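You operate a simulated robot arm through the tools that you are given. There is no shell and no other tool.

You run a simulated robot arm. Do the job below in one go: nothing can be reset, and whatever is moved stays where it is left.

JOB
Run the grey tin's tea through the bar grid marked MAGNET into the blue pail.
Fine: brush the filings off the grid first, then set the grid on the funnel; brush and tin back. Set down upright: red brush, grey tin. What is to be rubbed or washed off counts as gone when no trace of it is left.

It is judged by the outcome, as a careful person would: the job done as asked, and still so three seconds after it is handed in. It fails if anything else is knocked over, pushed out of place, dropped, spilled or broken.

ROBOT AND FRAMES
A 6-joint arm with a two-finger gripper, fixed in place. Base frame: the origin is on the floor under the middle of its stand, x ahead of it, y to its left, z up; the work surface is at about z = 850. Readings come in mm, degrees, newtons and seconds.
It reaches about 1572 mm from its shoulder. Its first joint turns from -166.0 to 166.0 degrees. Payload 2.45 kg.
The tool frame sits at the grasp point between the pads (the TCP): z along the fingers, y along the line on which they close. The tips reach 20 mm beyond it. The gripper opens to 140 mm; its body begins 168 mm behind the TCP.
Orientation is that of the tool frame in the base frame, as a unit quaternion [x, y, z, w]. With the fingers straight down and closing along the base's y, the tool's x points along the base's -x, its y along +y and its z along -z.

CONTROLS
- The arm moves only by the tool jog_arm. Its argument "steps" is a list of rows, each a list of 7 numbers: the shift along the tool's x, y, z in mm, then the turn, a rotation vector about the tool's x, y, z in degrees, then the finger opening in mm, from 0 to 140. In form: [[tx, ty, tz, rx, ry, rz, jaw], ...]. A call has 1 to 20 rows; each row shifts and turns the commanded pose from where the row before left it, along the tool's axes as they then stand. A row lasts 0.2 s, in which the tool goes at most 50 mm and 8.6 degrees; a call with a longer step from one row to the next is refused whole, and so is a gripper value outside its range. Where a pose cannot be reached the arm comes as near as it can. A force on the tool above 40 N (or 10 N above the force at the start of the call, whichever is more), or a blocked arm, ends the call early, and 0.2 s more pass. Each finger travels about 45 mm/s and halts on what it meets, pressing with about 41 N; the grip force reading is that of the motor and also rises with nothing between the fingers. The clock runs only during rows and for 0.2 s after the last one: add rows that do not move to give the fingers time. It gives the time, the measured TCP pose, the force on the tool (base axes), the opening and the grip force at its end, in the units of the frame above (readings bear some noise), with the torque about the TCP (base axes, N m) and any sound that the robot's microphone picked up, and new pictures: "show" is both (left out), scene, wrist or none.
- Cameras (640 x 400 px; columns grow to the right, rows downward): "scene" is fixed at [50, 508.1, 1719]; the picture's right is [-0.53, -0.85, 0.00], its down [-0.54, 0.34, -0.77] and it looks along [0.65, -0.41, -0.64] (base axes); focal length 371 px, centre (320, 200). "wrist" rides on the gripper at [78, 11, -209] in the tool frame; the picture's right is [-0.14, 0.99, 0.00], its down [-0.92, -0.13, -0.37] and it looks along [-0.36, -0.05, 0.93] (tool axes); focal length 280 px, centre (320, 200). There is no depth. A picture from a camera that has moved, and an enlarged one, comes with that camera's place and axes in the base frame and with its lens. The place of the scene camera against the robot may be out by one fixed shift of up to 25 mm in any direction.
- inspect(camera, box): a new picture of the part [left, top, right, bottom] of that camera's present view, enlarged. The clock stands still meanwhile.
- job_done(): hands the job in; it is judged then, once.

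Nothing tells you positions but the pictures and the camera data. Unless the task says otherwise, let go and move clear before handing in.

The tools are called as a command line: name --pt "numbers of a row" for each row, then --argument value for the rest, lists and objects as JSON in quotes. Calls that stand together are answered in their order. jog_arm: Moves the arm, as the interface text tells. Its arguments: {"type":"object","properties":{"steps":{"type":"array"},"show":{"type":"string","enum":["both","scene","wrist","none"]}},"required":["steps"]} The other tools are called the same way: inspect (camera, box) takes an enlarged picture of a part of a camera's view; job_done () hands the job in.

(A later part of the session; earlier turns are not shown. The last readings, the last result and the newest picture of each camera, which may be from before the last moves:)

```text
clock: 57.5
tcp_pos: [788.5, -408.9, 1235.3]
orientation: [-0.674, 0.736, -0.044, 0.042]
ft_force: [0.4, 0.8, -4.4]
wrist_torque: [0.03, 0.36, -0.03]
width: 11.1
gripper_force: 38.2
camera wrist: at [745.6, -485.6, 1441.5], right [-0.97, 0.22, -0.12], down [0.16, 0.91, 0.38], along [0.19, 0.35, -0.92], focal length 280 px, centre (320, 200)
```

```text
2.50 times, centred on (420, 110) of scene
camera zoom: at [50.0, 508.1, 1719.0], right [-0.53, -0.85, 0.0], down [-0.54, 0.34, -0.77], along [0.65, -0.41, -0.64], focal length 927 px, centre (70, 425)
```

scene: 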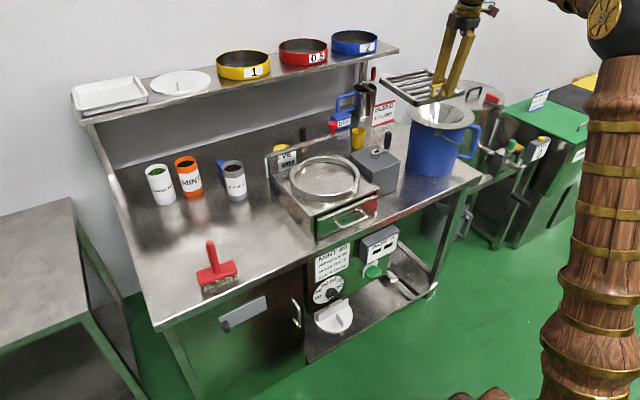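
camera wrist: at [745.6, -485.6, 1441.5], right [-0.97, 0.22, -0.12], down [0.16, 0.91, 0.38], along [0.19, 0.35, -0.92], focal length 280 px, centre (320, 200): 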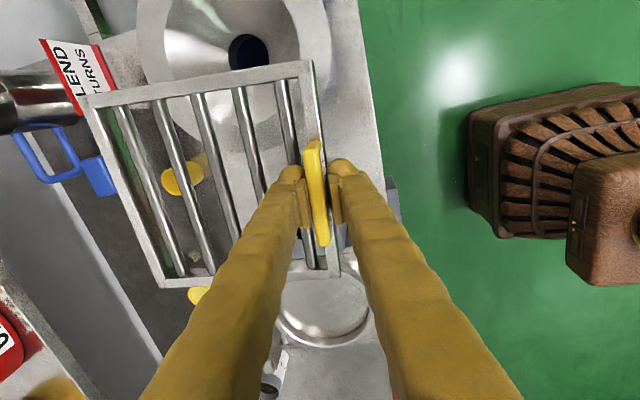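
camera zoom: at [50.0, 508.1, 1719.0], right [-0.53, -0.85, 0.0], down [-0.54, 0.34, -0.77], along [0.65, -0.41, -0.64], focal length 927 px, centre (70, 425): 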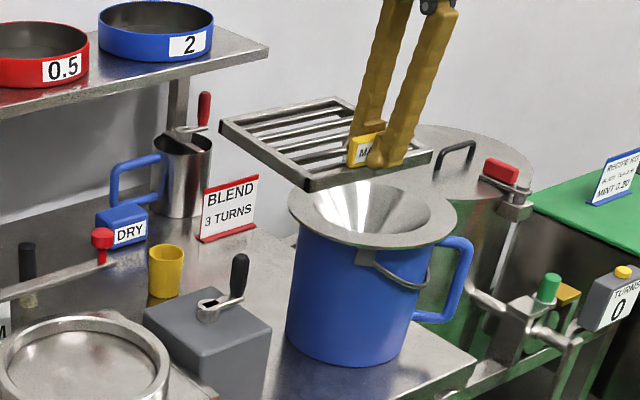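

The funnel rim fits a circle centered at about (881, -554), outer radius ~119 and opening radius ~85, so the grid's rails will land on the flat ring. I'll move so the grid is centered over it.

jog_arm --pt "20 -1.4 0.2 0 0 0 0" --pt "30 -2 0.2 0 0 0 0" --pt "35 -2.4 0.3 0 0 0 0" --pt "30 -2.1 0.2 0 0 0 0" --pt "20.4 -1.4 0.2 0 0 0 0" --pt "0 0 0 0 0 0 0" --pt "0 0 0 0 0 0 0"

inspect --camera "wrist" --box '[60, 0, 400, 300]'

inspect --camera "scene" --box '[370, 40, 510, 190]'

```text
clock: 59.1
tcp_pos: [788.0, -544.1, 1235.5]
orientation: [-0.674, 0.736, -0.044, 0.04]
ft_force: [-0.2, 0.5, -4.2]
wrist_torque: [0.03, 0.37, 0.0]
width: 10.8
gripper_force: 38.1
camera wrist: at [744.0, -620.2, 1441.5], right [-0.97, 0.22, -0.12], down [0.16, 0.91, 0.38], along [0.19, 0.35, -0.92], focal length 280 px, centre (320, 200)
```

scene: 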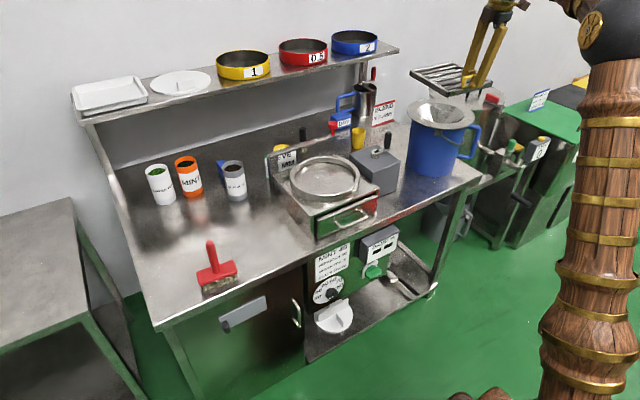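
wrist: 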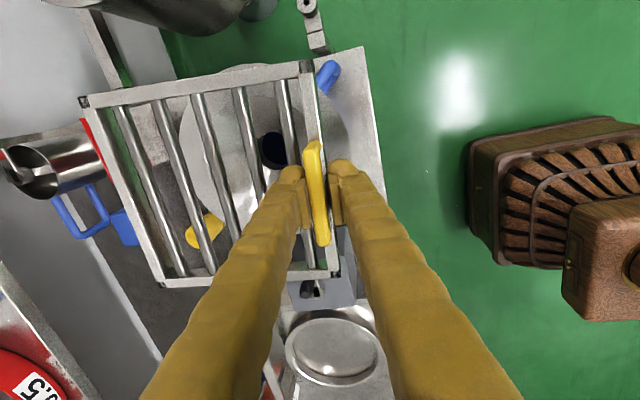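

```text
1.33 times, centred on (230, 150) of wrist
camera zoom: at [744.0, -620.2, 1441.5], right [-0.97, 0.22, -0.12], down [0.16, 0.91, 0.38], along [0.19, 0.35, -0.92], focal length 374 px, centre (440, 267)
```

zoom: 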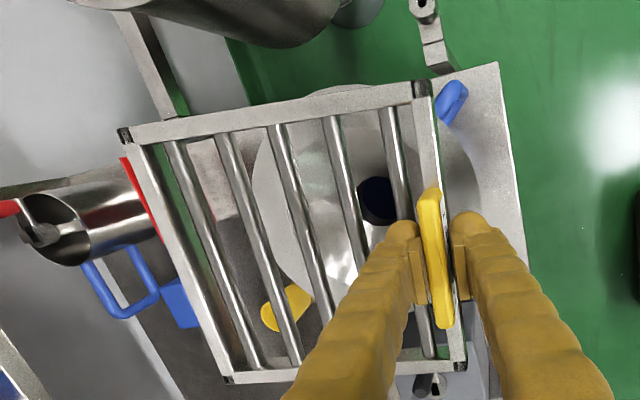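

```text
2.67 times, centred on (440, 115) of scene
camera zoom: at [50.0, 508.1, 1719.0], right [-0.53, -0.85, 0.0], down [-0.54, 0.34, -0.77], along [0.65, -0.41, -0.64], focal length 988 px, centre (0, 427)
```

zoom: 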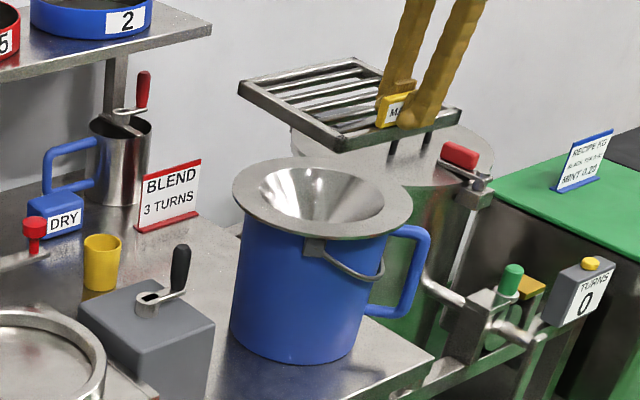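

The grid is centered to within a couple of mm, with its back edge about 2° high. I'll level it and lower it to just above the rim.

jog_arm --pt "0 -2 0 -2.3 0 0 0" --pt "0 1.6 20 0 0 0 0" --pt "0 2.3 30 0 0 0 0" --pt "0 2.3 30 0 0 0 0" --pt "0 1.2 15 0 0 0 0" --pt "0 0 0 0 0 0 0"

inspect --camera "wrist" --box '[60, 0, 400, 300]'

inspect --camera "scene" --box '[380, 60, 500, 180]'

```text
clock: 60.5
tcp_pos: [788.6, -545.6, 1142.5]
orientation: [-0.675, 0.737, -0.029, 0.028]
ft_force: [0.0, -0.5, -4.1]
wrist_torque: [-0.01, 0.37, -0.01]
width: 10.9
gripper_force: 38.3
camera wrist: at [754.8, -621.8, 1348.5], right [-0.97, 0.22, -0.08], down [0.18, 0.91, 0.38], along [0.16, 0.35, -0.92], focal length 280 px, centre (320, 200)
```

scene: 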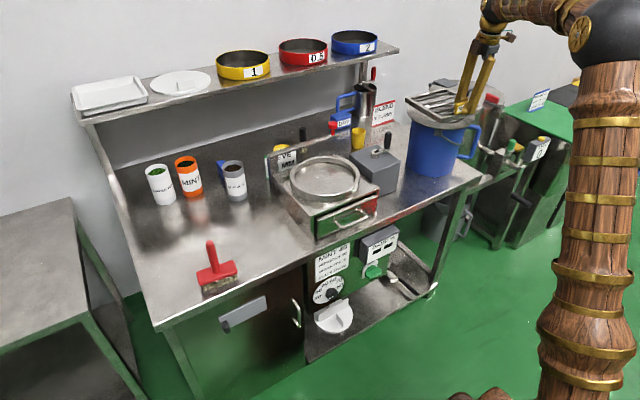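
wrist: 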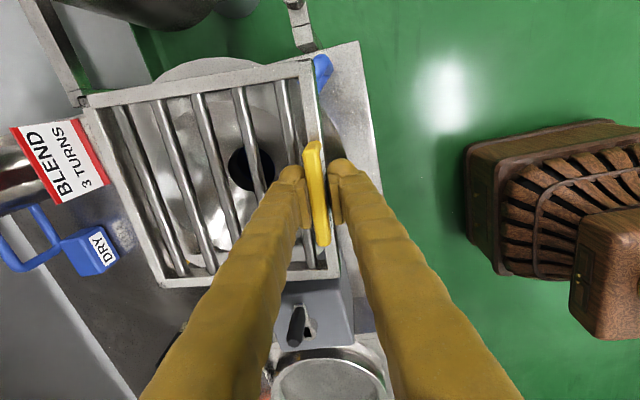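

```text
1.33 times, centred on (230, 150) of wrist
camera zoom: at [754.8, -621.8, 1348.5], right [-0.97, 0.22, -0.08], down [0.18, 0.91, 0.38], along [0.16, 0.35, -0.92], focal length 374 px, centre (440, 267)
```

zoom: 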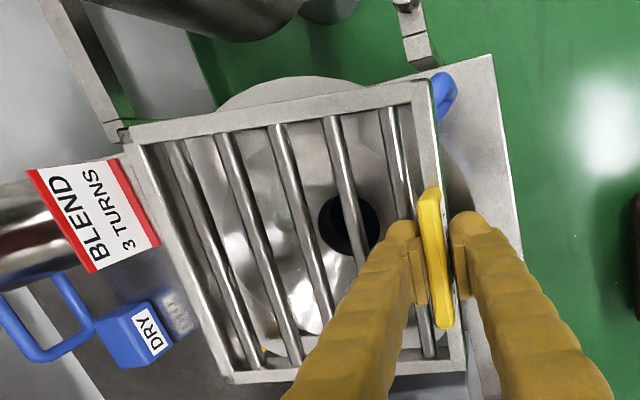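

```text
3.33 times, centred on (440, 120) of scene
camera zoom: at [50.0, 508.1, 1719.0], right [-0.53, -0.85, 0.0], down [-0.54, 0.34, -0.77], along [0.65, -0.41, -0.64], focal length 1235 px, centre (-80, 467)
```

zoom: 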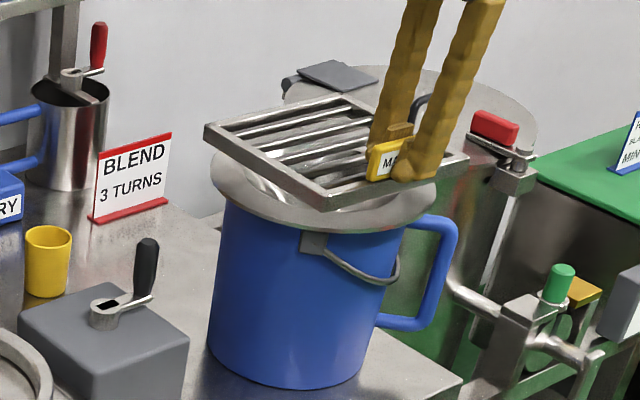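

The grid is centered above the funnel, about 20 mm up. Lowering gently to contact.

jog_arm --pt "0 0.5 6 0 0 0 0" --pt "0 0.4 5 0 0 0 0" --pt "0 0.15 2 0 0 0 0" --pt "0 0 0 0 0 0 0"

inspect --camera "scene" --box '[390, 80, 490, 150]'

```text
clock: 61.5
tcp_pos: [789.3, -544.1, 1130.3]
orientation: [-0.675, 0.737, -0.029, 0.027]
ft_force: [0.4, -1.5, -4.1]
wrist_torque: [0.04, 0.4, 0.01]
width: 11.3
gripper_force: 38.1
camera wrist: at [754.7, -621.5, 1335.9], right [-0.97, 0.22, -0.08], down [0.18, 0.91, 0.38], along [0.16, 0.35, -0.92], focal length 280 px, centre (320, 200)
```

scene: 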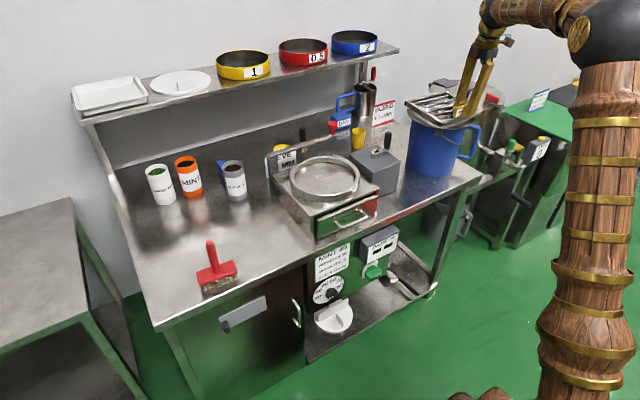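
wrist: 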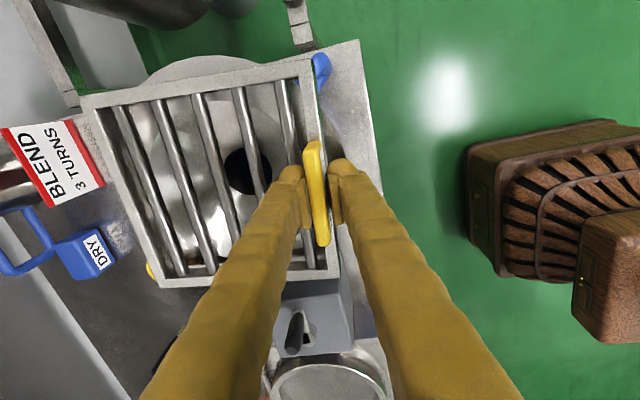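

```text
5.71 times, centred on (440, 115) of scene
camera zoom: at [50.0, 508.1, 1719.0], right [-0.53, -0.85, 0.0], down [-0.54, 0.34, -0.77], along [0.65, -0.41, -0.64], focal length 2118 px, centre (-366, 686)
```

zoom: 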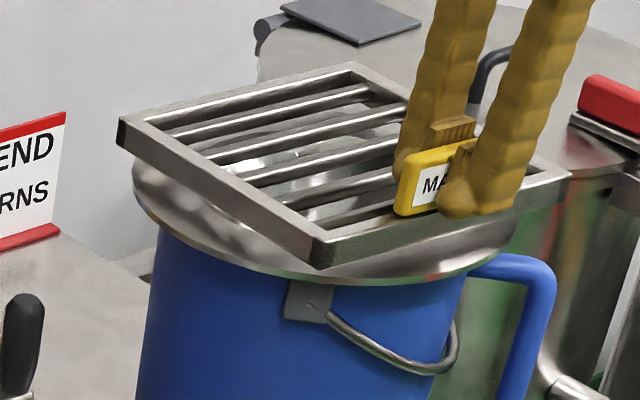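

jog_arm --pt "0 0.15 2 0 0 0 0" --pt "0 0.15 2 0 0 0 0" --pt "0 0 0 0 0 0 0" --show "none"

```text
clock: 62.3
tcp_pos: [789.4, -544.9, 1125.2]
orientation: [-0.676, 0.736, -0.029, 0.027]
ft_force: [0.7, 0.2, -4.3]
wrist_torque: [0.02, 0.39, 0.02]
width: 11.1
gripper_force: 37.9
```

jog_arm --pt "0 0.12 1.5 0 0 0 0" --pt "0 0.12 1.5 0 0 0 0" --pt "0 0 0 0 0 0 0" --show "none"

inspect --camera "scene" --box '[390, 80, 490, 150]'

```text
clock: 63.1
tcp_pos: [788.7, -545.3, 1122.0]
orientation: [-0.675, 0.737, -0.029, 0.028]
ft_force: [0.8, -0.2, -3.7]
wrist_torque: [0.05, 0.36, -0.03]
width: 11.3
gripper_force: 38.0
```

```text
5.71 times, centred on (440, 115) of scene
camera zoom: at [50.0, 508.1, 1719.0], right [-0.53, -0.85, 0.0], down [-0.54, 0.34, -0.77], along [0.65, -0.41, -0.64], focal length 2118 px, centre (-366, 686)
```

zoom: 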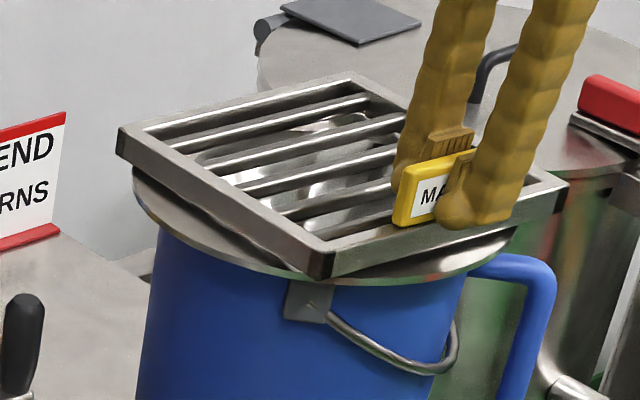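

jog_arm --pt "0 0.12 1.5 0 0 0 0" --pt "0 0.12 1.5 0 0 0 0" --pt "0 0 0 0 0 0 0" --show "none"

```text
clock: 63.9
tcp_pos: [788.6, -543.9, 1119.2]
orientation: [-0.676, 0.736, -0.03, 0.027]
ft_force: [-0.5, 0.8, -3.6]
wrist_torque: [0.02, 0.3, 0.03]
width: 10.9
gripper_force: 38.3
```

jog_arm --pt "0 0.08 1 0 0 0 0" --pt "0 0.08 1 0 0 0 0" --pt "0 0 0 0 0 0 0" --show "none"

inspect --camera "scene" --box '[390, 80, 490, 150]'

```text
clock: 64.7
tcp_pos: [786.3, -544.3, 1117.3]
orientation: [-0.675, 0.737, -0.03, 0.028]
ft_force: [2.0, -3.3, 9.7]
wrist_torque: [0.03, 0.16, -0.08]
width: 10.6
gripper_force: 38.1
```

```text
5.71 times, centred on (440, 115) of scene
camera zoom: at [50.0, 508.1, 1719.0], right [-0.53, -0.85, 0.0], down [-0.54, 0.34, -0.77], along [0.65, -0.41, -0.64], focal length 2118 px, centre (-366, 686)
```

zoom: 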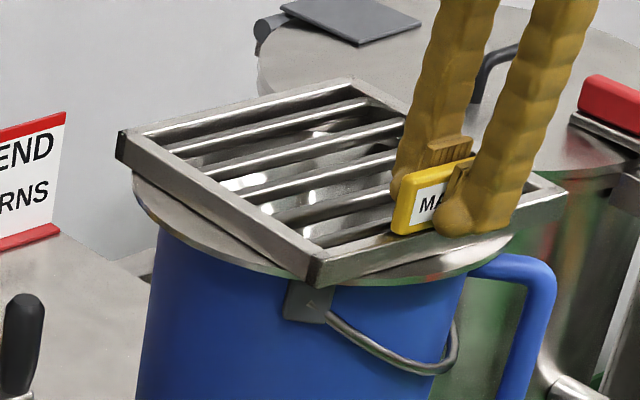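

The grid is now seated on the rim, with the force at +10 N. I'll relieve the press slightly and open the fingers.

jog_arm --pt "0 -0.05 -0.6 0 0 0 0" --pt "0 0 0 0 0 0 14" --pt "0 0 0 0 0 0 22" --pt "0 0 0 0 0 0 34" --pt "0 0 0 0 0 0 40" --pt "0 0 0 0 0 0 40"

inspect --camera "scene" --box '[390, 80, 490, 150]'

inspect --camera "wrist" --box '[60, 0, 400, 300]'

```text
clock: 66.1
tcp_pos: [788.1, -545.1, 1117.3]
orientation: [-0.674, 0.737, -0.029, 0.029]
ft_force: [-1.0, 0.2, 0.6]
wrist_torque: [-0.01, 0.02, -0.02]
width: 39.6
gripper_force: 0.1
camera wrist: at [753.2, -621.0, 1324.1], right [-0.97, 0.22, -0.08], down [0.18, 0.91, 0.38], along [0.16, 0.35, -0.92], focal length 280 px, centre (320, 200)
```

scene: 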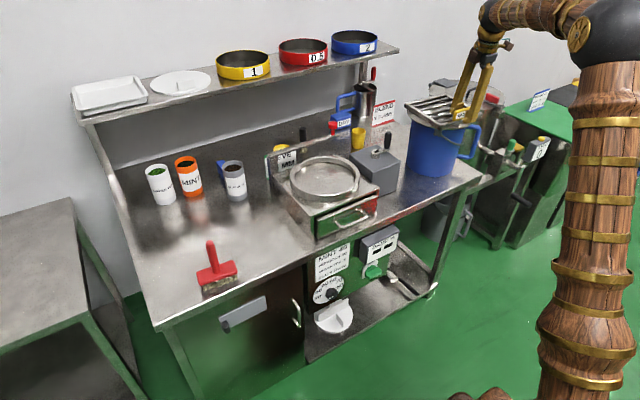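
wrist: 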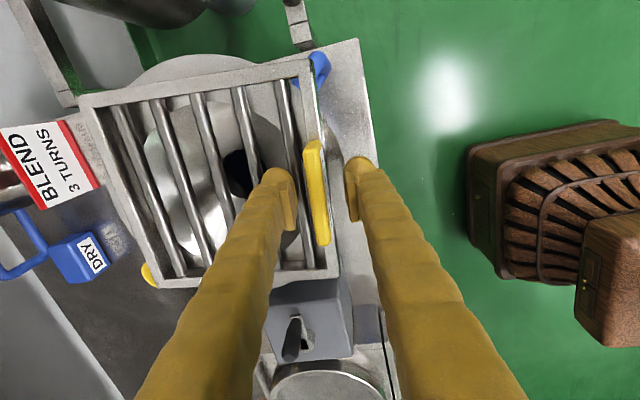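

```text
5.71 times, centred on (440, 115) of scene
camera zoom: at [50.0, 508.1, 1719.0], right [-0.53, -0.85, 0.0], down [-0.54, 0.34, -0.77], along [0.65, -0.41, -0.64], focal length 2118 px, centre (-366, 686)
```

zoom: 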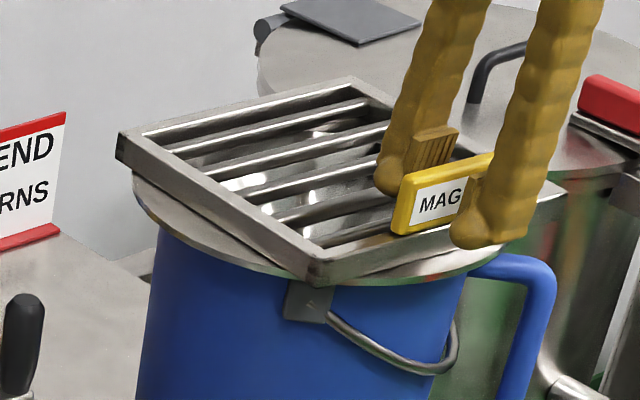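

```text
1.33 times, centred on (230, 150) of wrist
camera zoom: at [753.2, -621.0, 1324.1], right [-0.97, 0.22, -0.08], down [0.18, 0.91, 0.38], along [0.16, 0.35, -0.92], focal length 374 px, centre (440, 267)
```

zoom: 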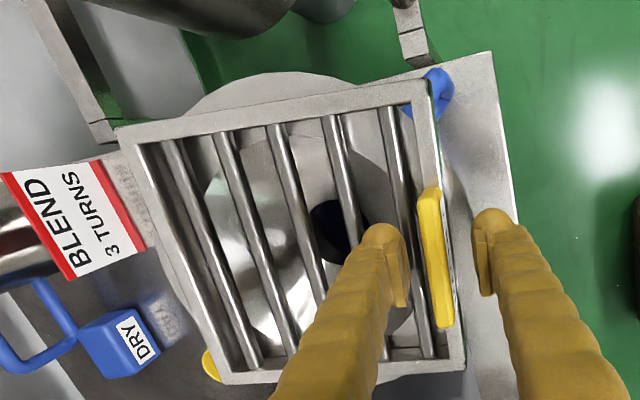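

The grid rests flat on the funnel. I'll withdraw upward and re-check it.

jog_arm --pt "0 0 -15 0 0 0 44" --pt "0 0 -25 0 0 0 44" --pt "0 0 -40 0 0 0 44" --pt "0 0 -45 0 0 0 44" --pt "0 0 -45 0 0 0 60" --pt "0 0 0 0 0 0 60"

inspect --camera "scene" --box '[390, 80, 490, 150]'

inspect --camera "wrist" --box '[100, 40, 380, 240]'

```text
clock: 67.5
tcp_pos: [774.1, -544.0, 1287.1]
orientation: [-0.676, 0.736, -0.029, 0.028]
ft_force: [0.0, 0.2, 0.0]
wrist_torque: [-0.01, 0.03, 0.0]
width: 59.9
gripper_force: 0.1
camera wrist: at [739.6, -619.6, 1494.2], right [-0.97, 0.22, -0.08], down [0.18, 0.91, 0.38], along [0.16, 0.35, -0.92], focal length 280 px, centre (320, 200)
```

scene: 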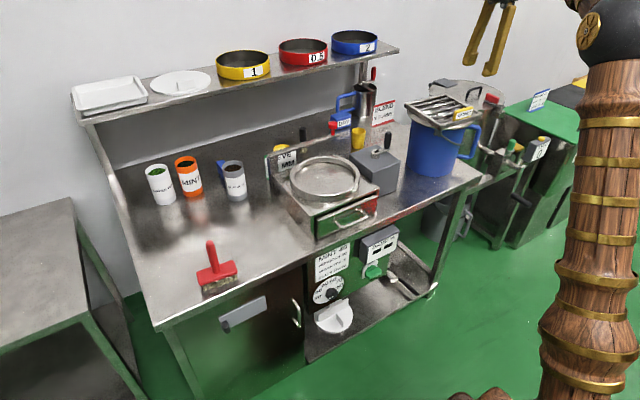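
wrist: 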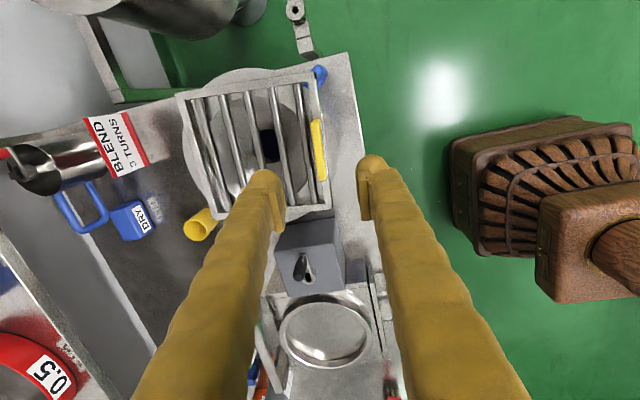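

```text
5.71 times, centred on (440, 115) of scene
camera zoom: at [50.0, 508.1, 1719.0], right [-0.53, -0.85, 0.0], down [-0.54, 0.34, -0.77], along [0.65, -0.41, -0.64], focal length 2118 px, centre (-366, 686)
```

zoom: 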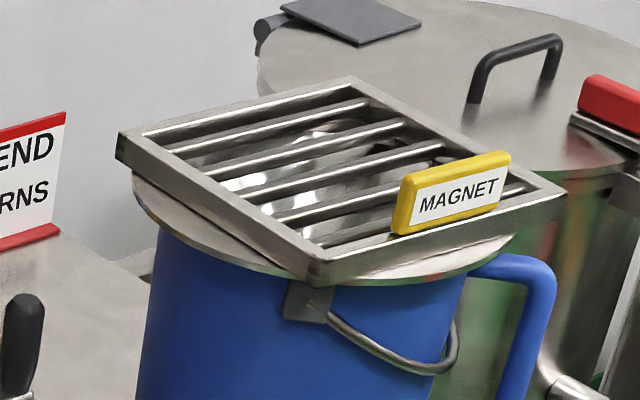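

```text
2.00 times, centred on (240, 140) of wrist
camera zoom: at [739.6, -619.6, 1494.2], right [-0.97, 0.22, -0.08], down [0.18, 0.91, 0.38], along [0.16, 0.35, -0.92], focal length 561 px, centre (480, 320)
```

zoom: 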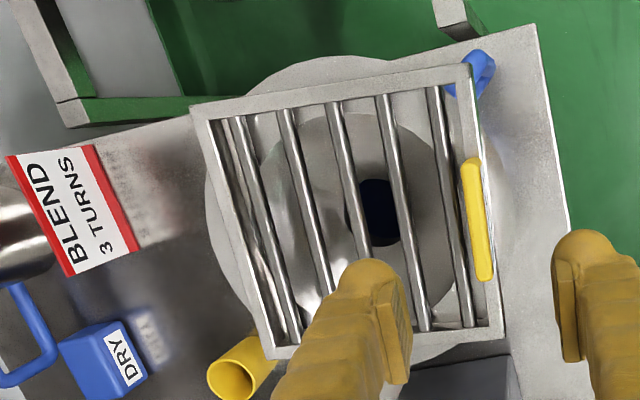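

The grid sits centered on the funnel with no spots left on it. Next is the grey tin, so I'll go back to mid-bench height and reorient the gripper for a side grip.

jog_arm --pt "0 0 0 -4.5 0 0 60" --pt "-25 5.5 -10 0 0 0 60" --pt "-41 9 0 0 0 0 60" --pt "-42 9.2 0 0 0 0 60" --pt "-42 9.2 0 0 0 0 60" --pt "-42 9.2 0 0 0 0 60" --pt "-42 9.2 0 0 0 0 60" --pt "-42 9.2 0 0 0 0 60" --pt "-42 9.2 0 0 0 0 60" --pt "-42 9.2 0 0 0 0 60" --pt "-42 9.2 0 0 0 0 60" --pt "-42 9.2 0 0 0 0 60" --pt "-42 9.2 0 0 0 0 60" --pt "-42 9.2 0 0 0 0 60" --pt "-10 2 0 0 0 0 60" --pt "0 0 0 0 0 0 60"

```text
clock: 70.9
tcp_pos: [706.2, 2.5, 1296.0]
orientation: [-0.675, 0.738, 0.001, 0.001]
ft_force: [-0.7, -0.2, -0.2]
wrist_torque: [0.05, 0.01, -0.03]
width: 59.9
gripper_force: 0.1
camera wrist: at [687.7, -75.6, 1504.8], right [-0.97, 0.22, 0.0], down [0.21, 0.91, 0.37], along [0.08, 0.36, -0.93], focal length 280 px, centre (320, 200)
```

scene: 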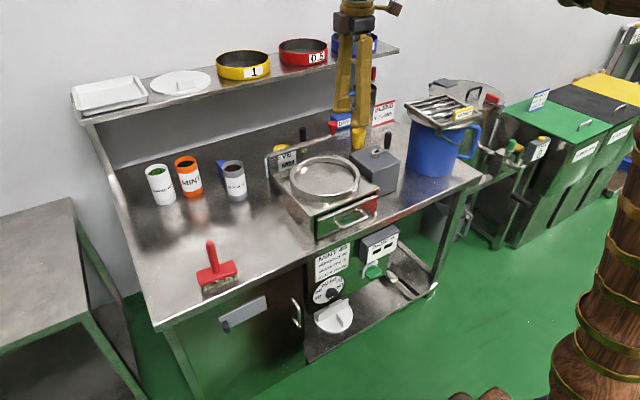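
wrist: 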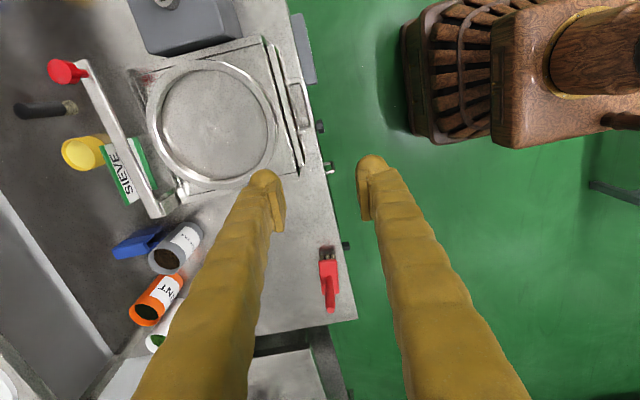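

I can see the three tins from the side here. I'll take an enlarged view to measure the grey tin.

inspect --camera "wrist" --box '[90, 190, 250, 340]'

inspect --camera "scene" --box '[140, 130, 280, 220]'

```text
2.67 times, centred on (170, 265) of wrist
camera zoom: at [687.7, -75.6, 1504.8], right [-0.97, 0.22, 0.0], down [0.21, 0.91, 0.37], along [0.08, 0.36, -0.93], focal length 748 px, centre (720, 27)
```

zoom: 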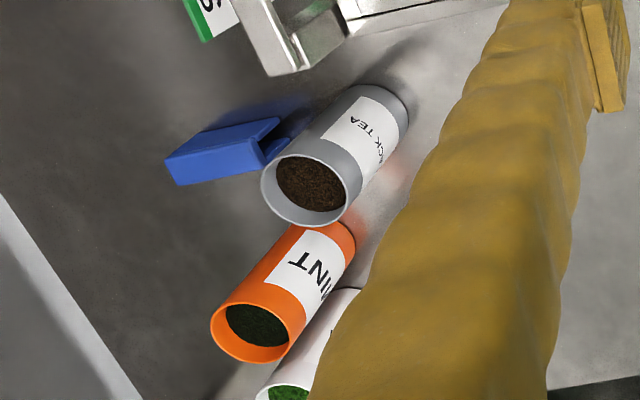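

```text
4.44 times, centred on (210, 175) of scene
camera zoom: at [50.0, 508.1, 1719.0], right [-0.53, -0.85, 0.0], down [-0.54, 0.34, -0.77], along [0.65, -0.41, -0.64], focal length 1647 px, centre (809, 311)
```

zoom: 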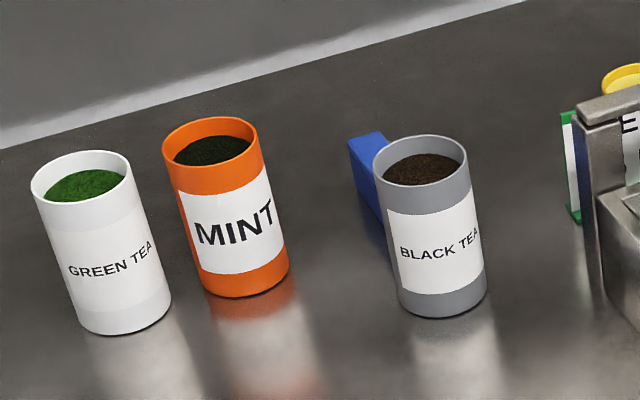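

I'll reorient the gripper: turn about the vertical, then pitch up so the fingers point forward and slightly down with the camera on top.

jog_arm --pt "0 0 0 0 0 -8 60" --pt "0 0 0 0 0 -8 60" --pt "0 0 0 0 0 -8 60" --pt "0 0 0 0 0 -8 60" --pt "0 0 0 0 0 -8 60" --pt "0 0 0 0 0 -8 60" --pt "0 0 0 0 0 -8 60" --pt "0 0 0 0 0 -8 60" --pt "0 0 0 0 0 -8 60" --pt "0 0 0 0 0 -8 60" --pt "0 0 0 0 0 -8 60" --pt "0 0 0 0 0 -7 80" --pt "0 0 0 0 8 0 100" --pt "0 0 0 0 8 0 120" --pt "0 0 0 0 8 0 120" --pt "0 0 0 0 8 0 120" --pt "0 0 0 0 0 0 120"

```text
clock: 74.5
tcp_pos: [704.5, 1.8, 1296.1]
orientation: [0.959, -0.06, 0.276, 0.018]
ft_force: [-0.2, 0.2, 0.5]
wrist_torque: [0.01, 0.02, -0.01]
width: 119.6
gripper_force: 0.0
out of reach, approached as far as the arm can: row 12
camera wrist: at [658.5, -3.5, 1515.1], right [-0.24, -0.97, -0.07], down [-0.95, 0.25, -0.18], along [0.19, 0.03, -0.98], focal length 280 px, centre (320, 200)
```

scene: 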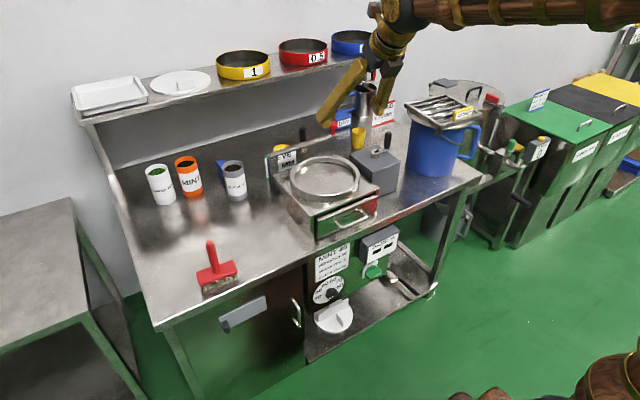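
wrist: 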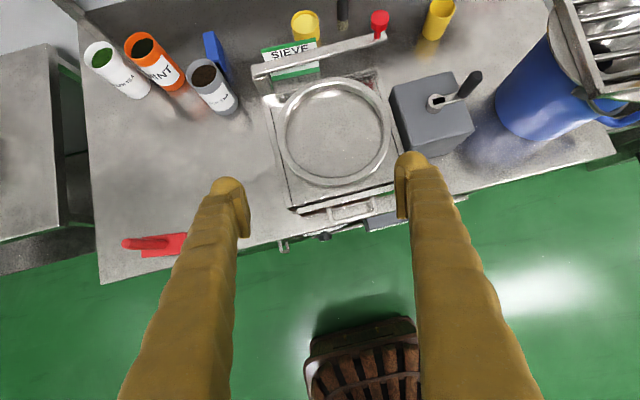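

That roll direction hits a joint limit just short of target, so I'll use the other side instead, with the camera below. From here there's a good view of the tins, so I'll measure first.

inspect --camera "wrist" --box '[70, 20, 270, 140]'

```text
3.20 times, centred on (170, 80) of wrist
camera zoom: at [658.5, -3.5, 1515.1], right [-0.24, -0.97, -0.07], down [-0.95, 0.25, -0.18], along [0.19, 0.03, -0.98], focal length 897 px, centre (800, 584)
```

zoom: 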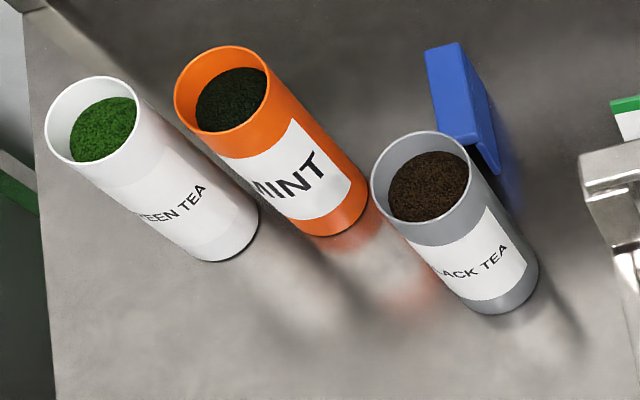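

The grey tin stands at about (1101, 195), roughly 70 mm across with its mouth at z≈978. I'll unwind the wrist and bring the gripper around with the camera below.

jog_arm --pt "0 0 0 0 -8 0 110" --pt "0 0 0 0 -8 0 110" --pt "0 0 0 0 -8 0 110" --pt "0 0 0 0 -8 0 110" --pt "0 0 0 0 0 8.4 110" --pt "0 0 0 0 0 8.4 110" --pt "0 0 0 0 0 8.4 110" --pt "0 0 0 0 0 8.4 110" --pt "0 0 0 0 0 8.4 110" --pt "0 0 0 0 0 8.4 110" --pt "0 0 0 0 0 8.4 110" --pt "0 0 0 0 0 8.4 110" --pt "0 0 0 0 0 8.4 110" --pt "0 0 0 0 0 8.4 110" --pt "0 0 0 0 0 8.4 110" --pt "0 0 0 0 0 8.4 110" --pt "0 0 0 0 0 8.4 110" --pt "0 0 0 0 0 8.4 110" --pt "0 0 0 0 0 8.4 110" --pt "0 0 0 0 0 8.4 110" --show "none"

```text
clock: 78.7
tcp_pos: [705.0, 2.0, 1296.3]
orientation: [-0.327, 0.945, -0.001, 0.001]
ft_force: [0.9, -0.4, 0.0]
wrist_torque: [0.02, 0.03, 0.01]
width: 109.9
gripper_force: 0.0
```

jog_arm --pt "0 0 0 0 0 7.64 110" --pt "0 0 0 0 0 7.64 110" --pt "0 0 0 0 0 7.64 110" --pt "0 0 0 0 0 7.64 110" --pt "0 0 0 0 0 7.64 110" --pt "0 0 0 0 -7.5 0 110" --pt "0 0 0 0 -7.5 0 110" --pt "0 0 0 0 -7.5 0 110" --pt "0 0 0 0 -7.5 0 110" --pt "0 0 0 0 -7.5 0 110" --pt "0 0 0 0 -7.5 0 110" --pt "0 0 0 0 -7.5 0 110" --pt "0 0 0 0 -7.5 0 110" --pt "0 0 0 0 0 0 110"

```text
clock: 81.7
tcp_pos: [704.7, 2.2, 1297.3]
orientation: [-0.002, 0.865, 0.0, 0.501]
ft_force: [-0.2, 0.5, 0.1]
wrist_torque: [-0.01, 0.01, 0.0]
width: 109.8
gripper_force: 0.0
camera wrist: at [484.4, 12.0, 1332.8], right [0.07, 0.99, 0.12], down [0.14, -0.13, 0.98], along [0.99, -0.05, -0.14], focal length 280 px, centre (320, 200)
```

scene: 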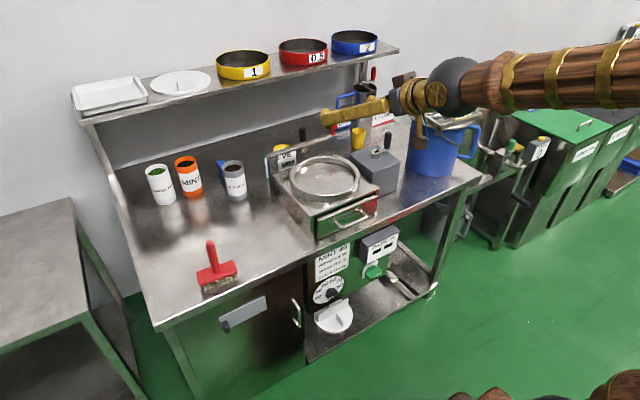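
wrist: 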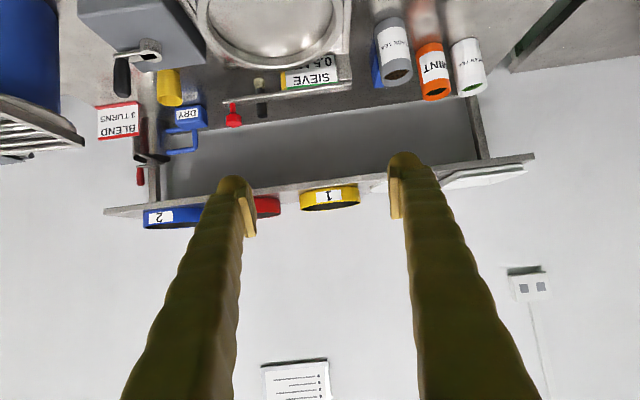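

The gripper now points forward, pitched 30° down. I'll move to a pre-grasp point in front of and above the grey tin.

jog_arm --pt "0 38.6 0 0 0 0 110" --pt "0 38.6 0 0 0 0 110" --pt "0 38.6 0 0 0 0 110" --pt "0 38.6 0 0 0 0 110" --pt "0 38.6 0 0 0 0 110" --pt "13.5 0 38.5 0 0 0 110" --pt "13.5 0 38.5 0 0 0 110" --pt "13.5 0 38.5 0 0 0 110" --pt "13.5 0 38.5 0 0 0 110" --pt "13.5 0 38.5 0 0 0 110" --pt "13.5 0 38.5 0 0 0 110" --pt "13.5 0 38.5 0 0 0 110" --pt "13.5 0 38.5 0 0 0 110" --pt "13.5 0 38.5 0 0 0 110" --pt "0 0 0 0 0 0 110"

inspect --camera "scene" --box '[140, 100, 300, 230]'

inspect --camera "wrist" --box '[170, 40, 470, 240]'

```text
clock: 84.9
tcp_pos: [943.8, 195.3, 1019.2]
orientation: [-0.002, 0.865, 0.001, 0.501]
ft_force: [0.1, 0.5, 0.4]
wrist_torque: [-0.02, 0.01, -0.01]
width: 109.9
gripper_force: 0.2
camera wrist: at [724.3, 205.7, 1055.2], right [0.07, 0.99, 0.12], down [0.14, -0.13, 0.98], along [0.99, -0.05, -0.15], focal length 280 px, centre (320, 200)
```

scene: 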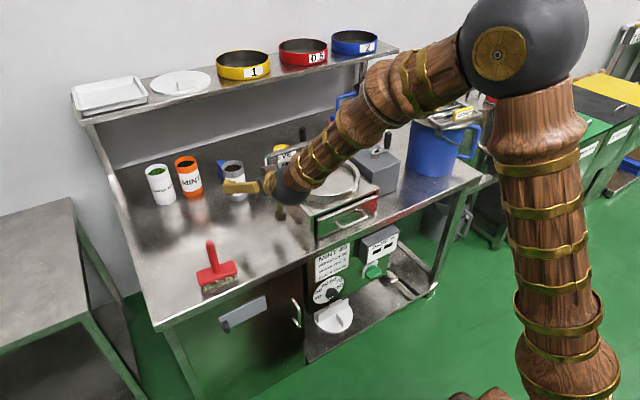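
wrist: 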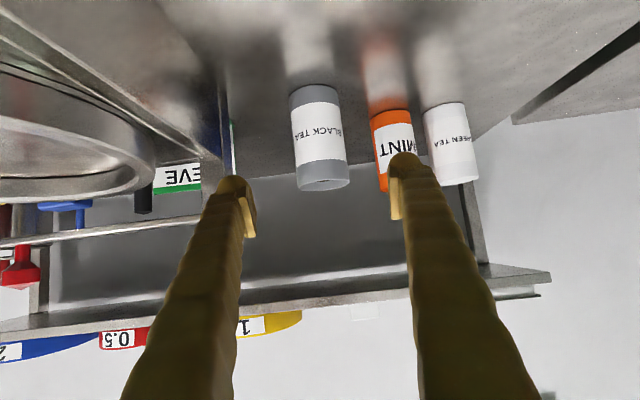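

```text
3.08 times, centred on (220, 165) of scene
camera zoom: at [50.0, 508.1, 1719.0], right [-0.53, -0.85, 0.0], down [-0.54, 0.34, -0.77], along [0.65, -0.41, -0.64], focal length 1140 px, centre (628, 308)
```

zoom: 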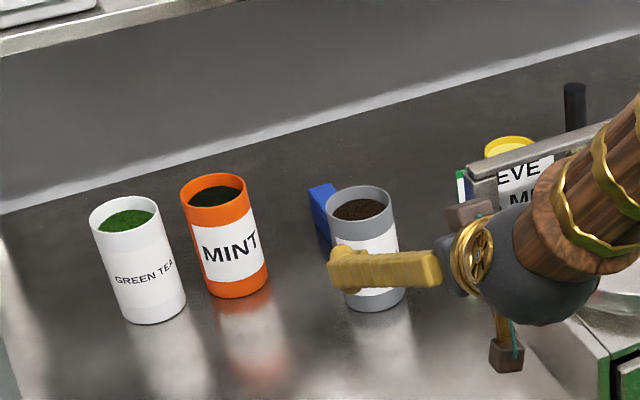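

```text
2.00 times, centred on (320, 140) of wrist
camera zoom: at [724.3, 205.7, 1055.2], right [0.07, 0.99, 0.12], down [0.14, -0.13, 0.98], along [0.99, -0.05, -0.15], focal length 561 px, centre (320, 320)
```

zoom: 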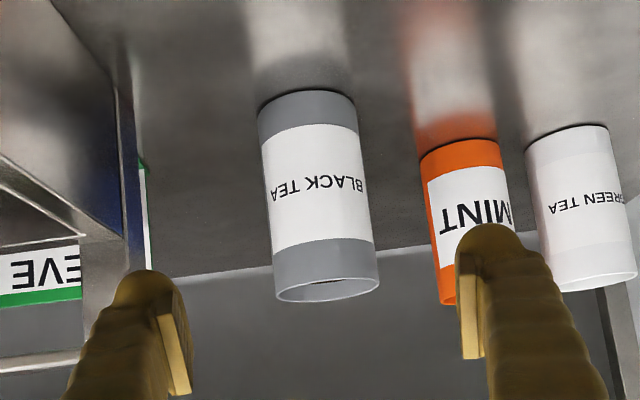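

The tin sits at (1103, 195), centered between the fingers, and the sieve plate edge is about 30 mm outside the finger path. I'll move in along the finger axis.

jog_arm --pt "1.65 0 23.9 0 0 0 102" --pt "1.65 0 23.9 0 0 0 102" --pt "1.65 0 23.9 0 0 0 102" --pt "1.65 0 23.9 0 0 0 102" --pt "0 0 0 0 0 0 102"

inspect --camera "scene" --box '[180, 120, 340, 250]'

inspect --camera "wrist" --box '[170, 40, 470, 240]'

```text
clock: 86.1
tcp_pos: [1025.8, 195.8, 965.6]
orientation: [-0.001, 0.866, 0.0, 0.501]
ft_force: [0.0, -0.2, 0.6]
wrist_torque: [0.0, 0.01, 0.01]
width: 102.6
gripper_force: 0.1
camera wrist: at [804.7, 205.5, 1001.3], right [0.07, 0.99, 0.12], down [0.14, -0.13, 0.98], along [0.99, -0.05, -0.15], focal length 280 px, centre (320, 200)
```

scene: 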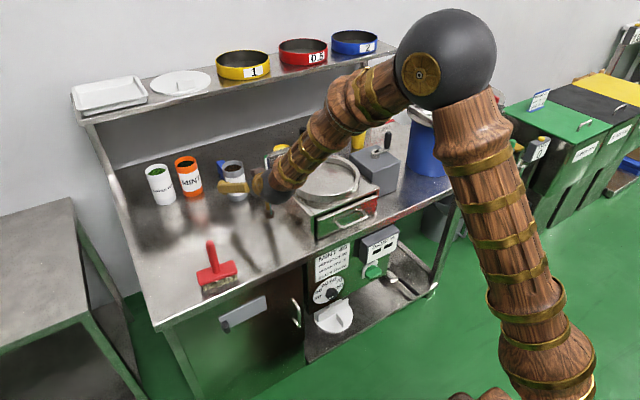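
wrist: 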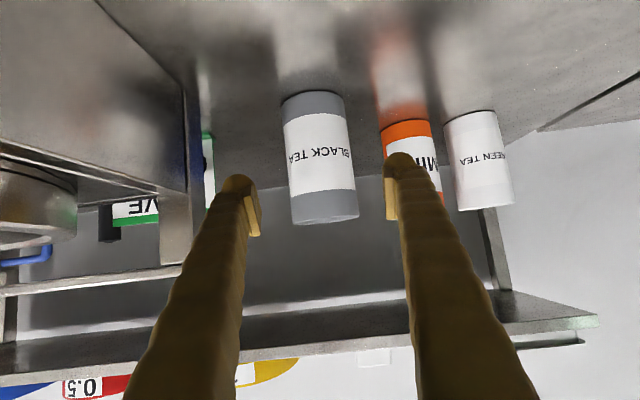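

```text
3.08 times, centred on (260, 185) of scene
camera zoom: at [50.0, 508.1, 1719.0], right [-0.53, -0.85, 0.0], down [-0.54, 0.34, -0.77], along [0.65, -0.41, -0.64], focal length 1140 px, centre (505, 246)
```

zoom: 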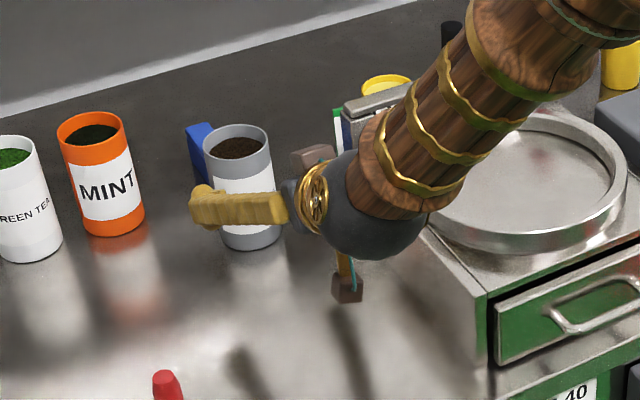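

```text
2.00 times, centred on (320, 140) of wrist
camera zoom: at [804.7, 205.5, 1001.3], right [0.07, 0.99, 0.12], down [0.14, -0.13, 0.98], along [0.99, -0.05, -0.15], focal length 561 px, centre (320, 320)
```

zoom: 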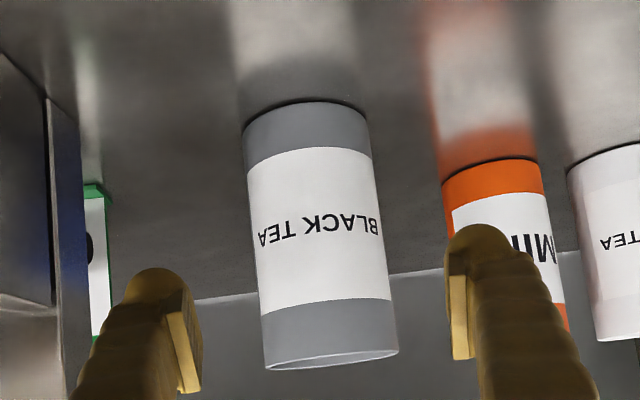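

The approach is clear. Moving in the rest of the way to the tin.

jog_arm --pt "1.65 0 23.9 0 0 0 102" --pt "1.65 0 23.9 0 0 0 102" --pt "1.65 0 23.9 0 0 0 102" --pt "0.8 0 12 0 0 0 102" --pt "0 0 0 0 0 0 102"

inspect --camera "scene" --box '[190, 130, 310, 230]'

inspect --camera "wrist" --box '[170, 60, 470, 260]'

```text
clock: 87.3
tcp_pos: [1092.9, 196.5, 921.3]
orientation: [-0.002, 0.865, 0.001, 0.501]
ft_force: [-0.5, -0.4, -0.1]
wrist_torque: [0.03, 0.0, 0.02]
width: 102.1
gripper_force: 0.1
camera wrist: at [873.5, 206.1, 956.7], right [0.07, 0.99, 0.12], down [0.14, -0.13, 0.98], along [0.99, -0.05, -0.15], focal length 280 px, centre (320, 200)
```

scene: 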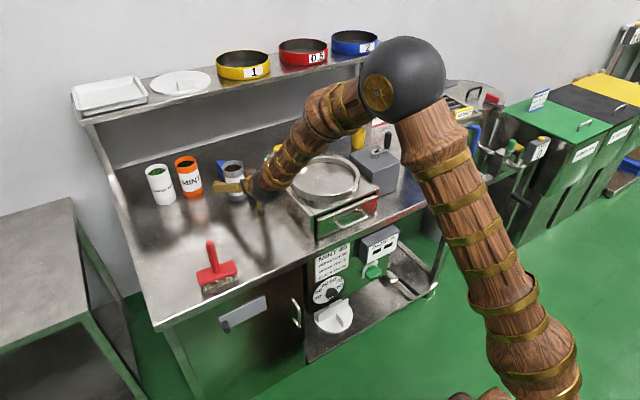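
wrist: 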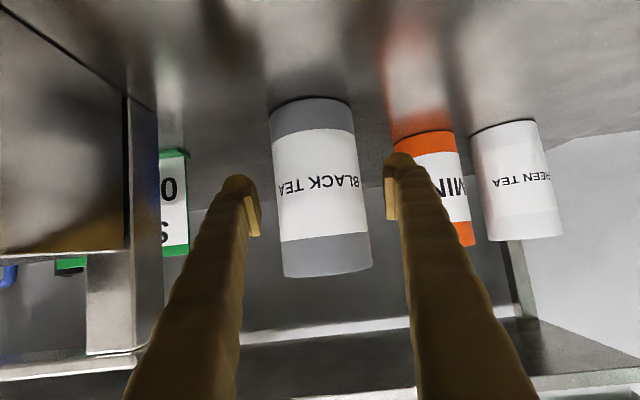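

```text
4.00 times, centred on (250, 180) of scene
camera zoom: at [50.0, 508.1, 1719.0], right [-0.53, -0.85, 0.0], down [-0.54, 0.34, -0.77], along [0.65, -0.41, -0.64], focal length 1482 px, centre (600, 280)
```

zoom: 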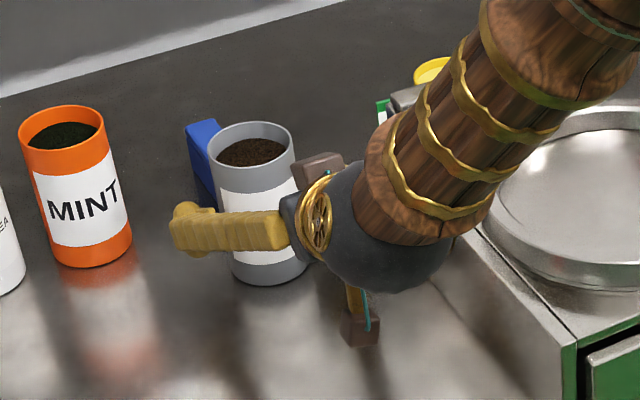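

```text
2.00 times, centred on (320, 160) of wrist
camera zoom: at [873.5, 206.1, 956.7], right [0.07, 0.99, 0.12], down [0.14, -0.13, 0.98], along [0.99, -0.05, -0.15], focal length 561 px, centre (320, 280)
```

zoom: 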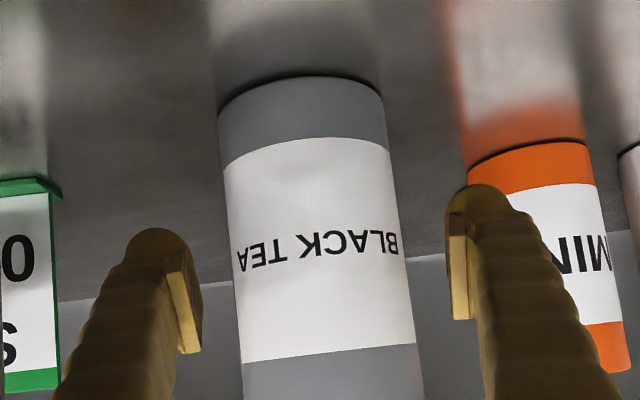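

The tin is centered laterally between the pads. I'll go a few mm deeper and close gently.

jog_arm --pt "1 0 6 0 0 0 102" --pt "0 0 0 0 0 0 90" --pt "0 0 0 0 0 0 80" --pt "0 0 0 0 0 0 72" --pt "0 0 0 0 0 0 64" --pt "0 0 0 0 0 0 56" --pt "0 0 0 0 0 0 56" --pt "0 0 0 0 0 0 56"

inspect --camera "scene" --box '[190, 130, 310, 230]'

inspect --camera "wrist" --box '[170, 60, 470, 260]'

```text
clock: 89.1
tcp_pos: [1098.6, 195.3, 916.2]
orientation: [-0.001, 0.866, 0.0, 0.5]
ft_force: [-0.2, 0.1, 0.2]
wrist_torque: [-0.07, -0.01, -0.02]
width: 69.7
gripper_force: 41.6
camera wrist: at [877.8, 205.8, 951.8], right [0.07, 0.99, 0.12], down [0.14, -0.13, 0.98], along [0.99, -0.05, -0.15], focal length 280 px, centre (320, 200)
```

scene: 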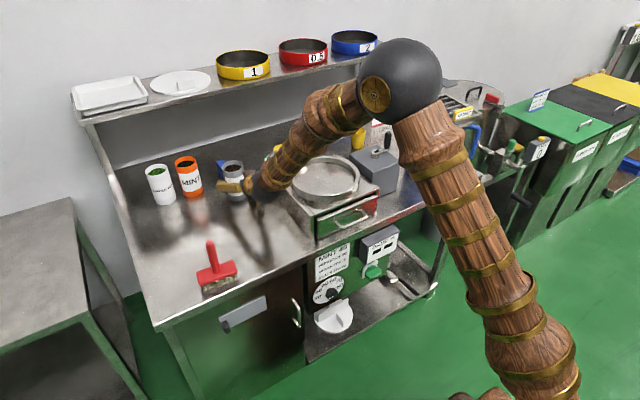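
wrist: 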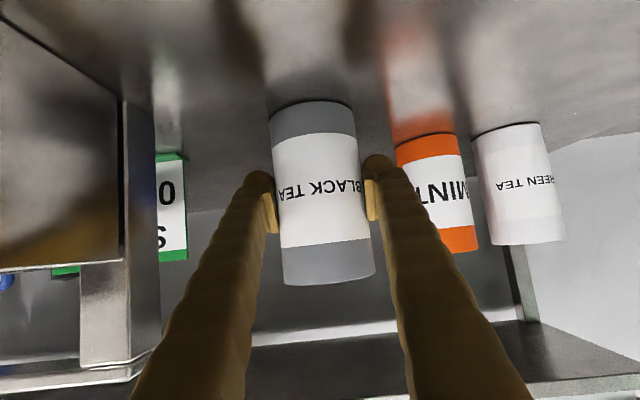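

```text
4.00 times, centred on (250, 180) of scene
camera zoom: at [50.0, 508.1, 1719.0], right [-0.53, -0.85, 0.0], down [-0.54, 0.34, -0.77], along [0.65, -0.41, -0.64], focal length 1482 px, centre (600, 280)
```

zoom: 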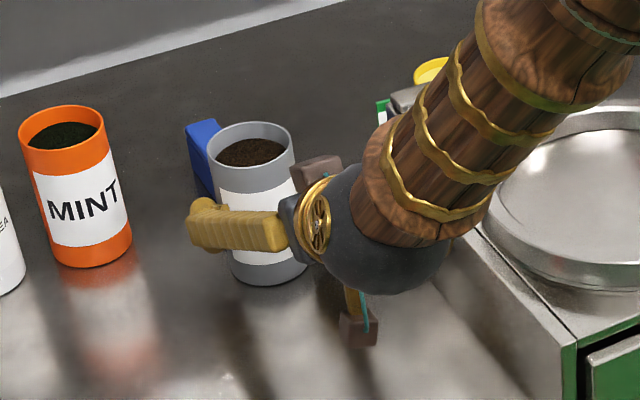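

```text
2.00 times, centred on (320, 160) of wrist
camera zoom: at [877.8, 205.8, 951.8], right [0.07, 0.99, 0.12], down [0.14, -0.13, 0.98], along [0.99, -0.05, -0.15], focal length 561 px, centre (320, 280)
```

zoom: 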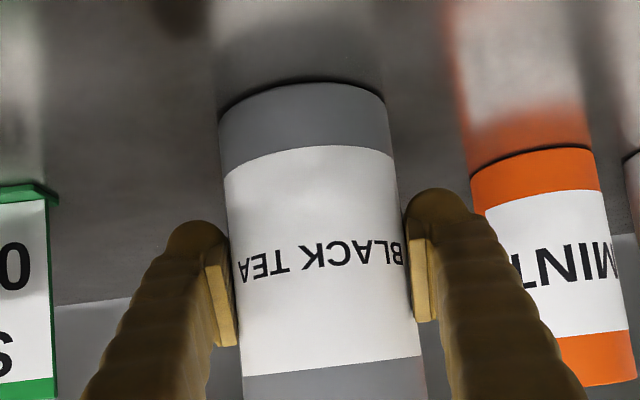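

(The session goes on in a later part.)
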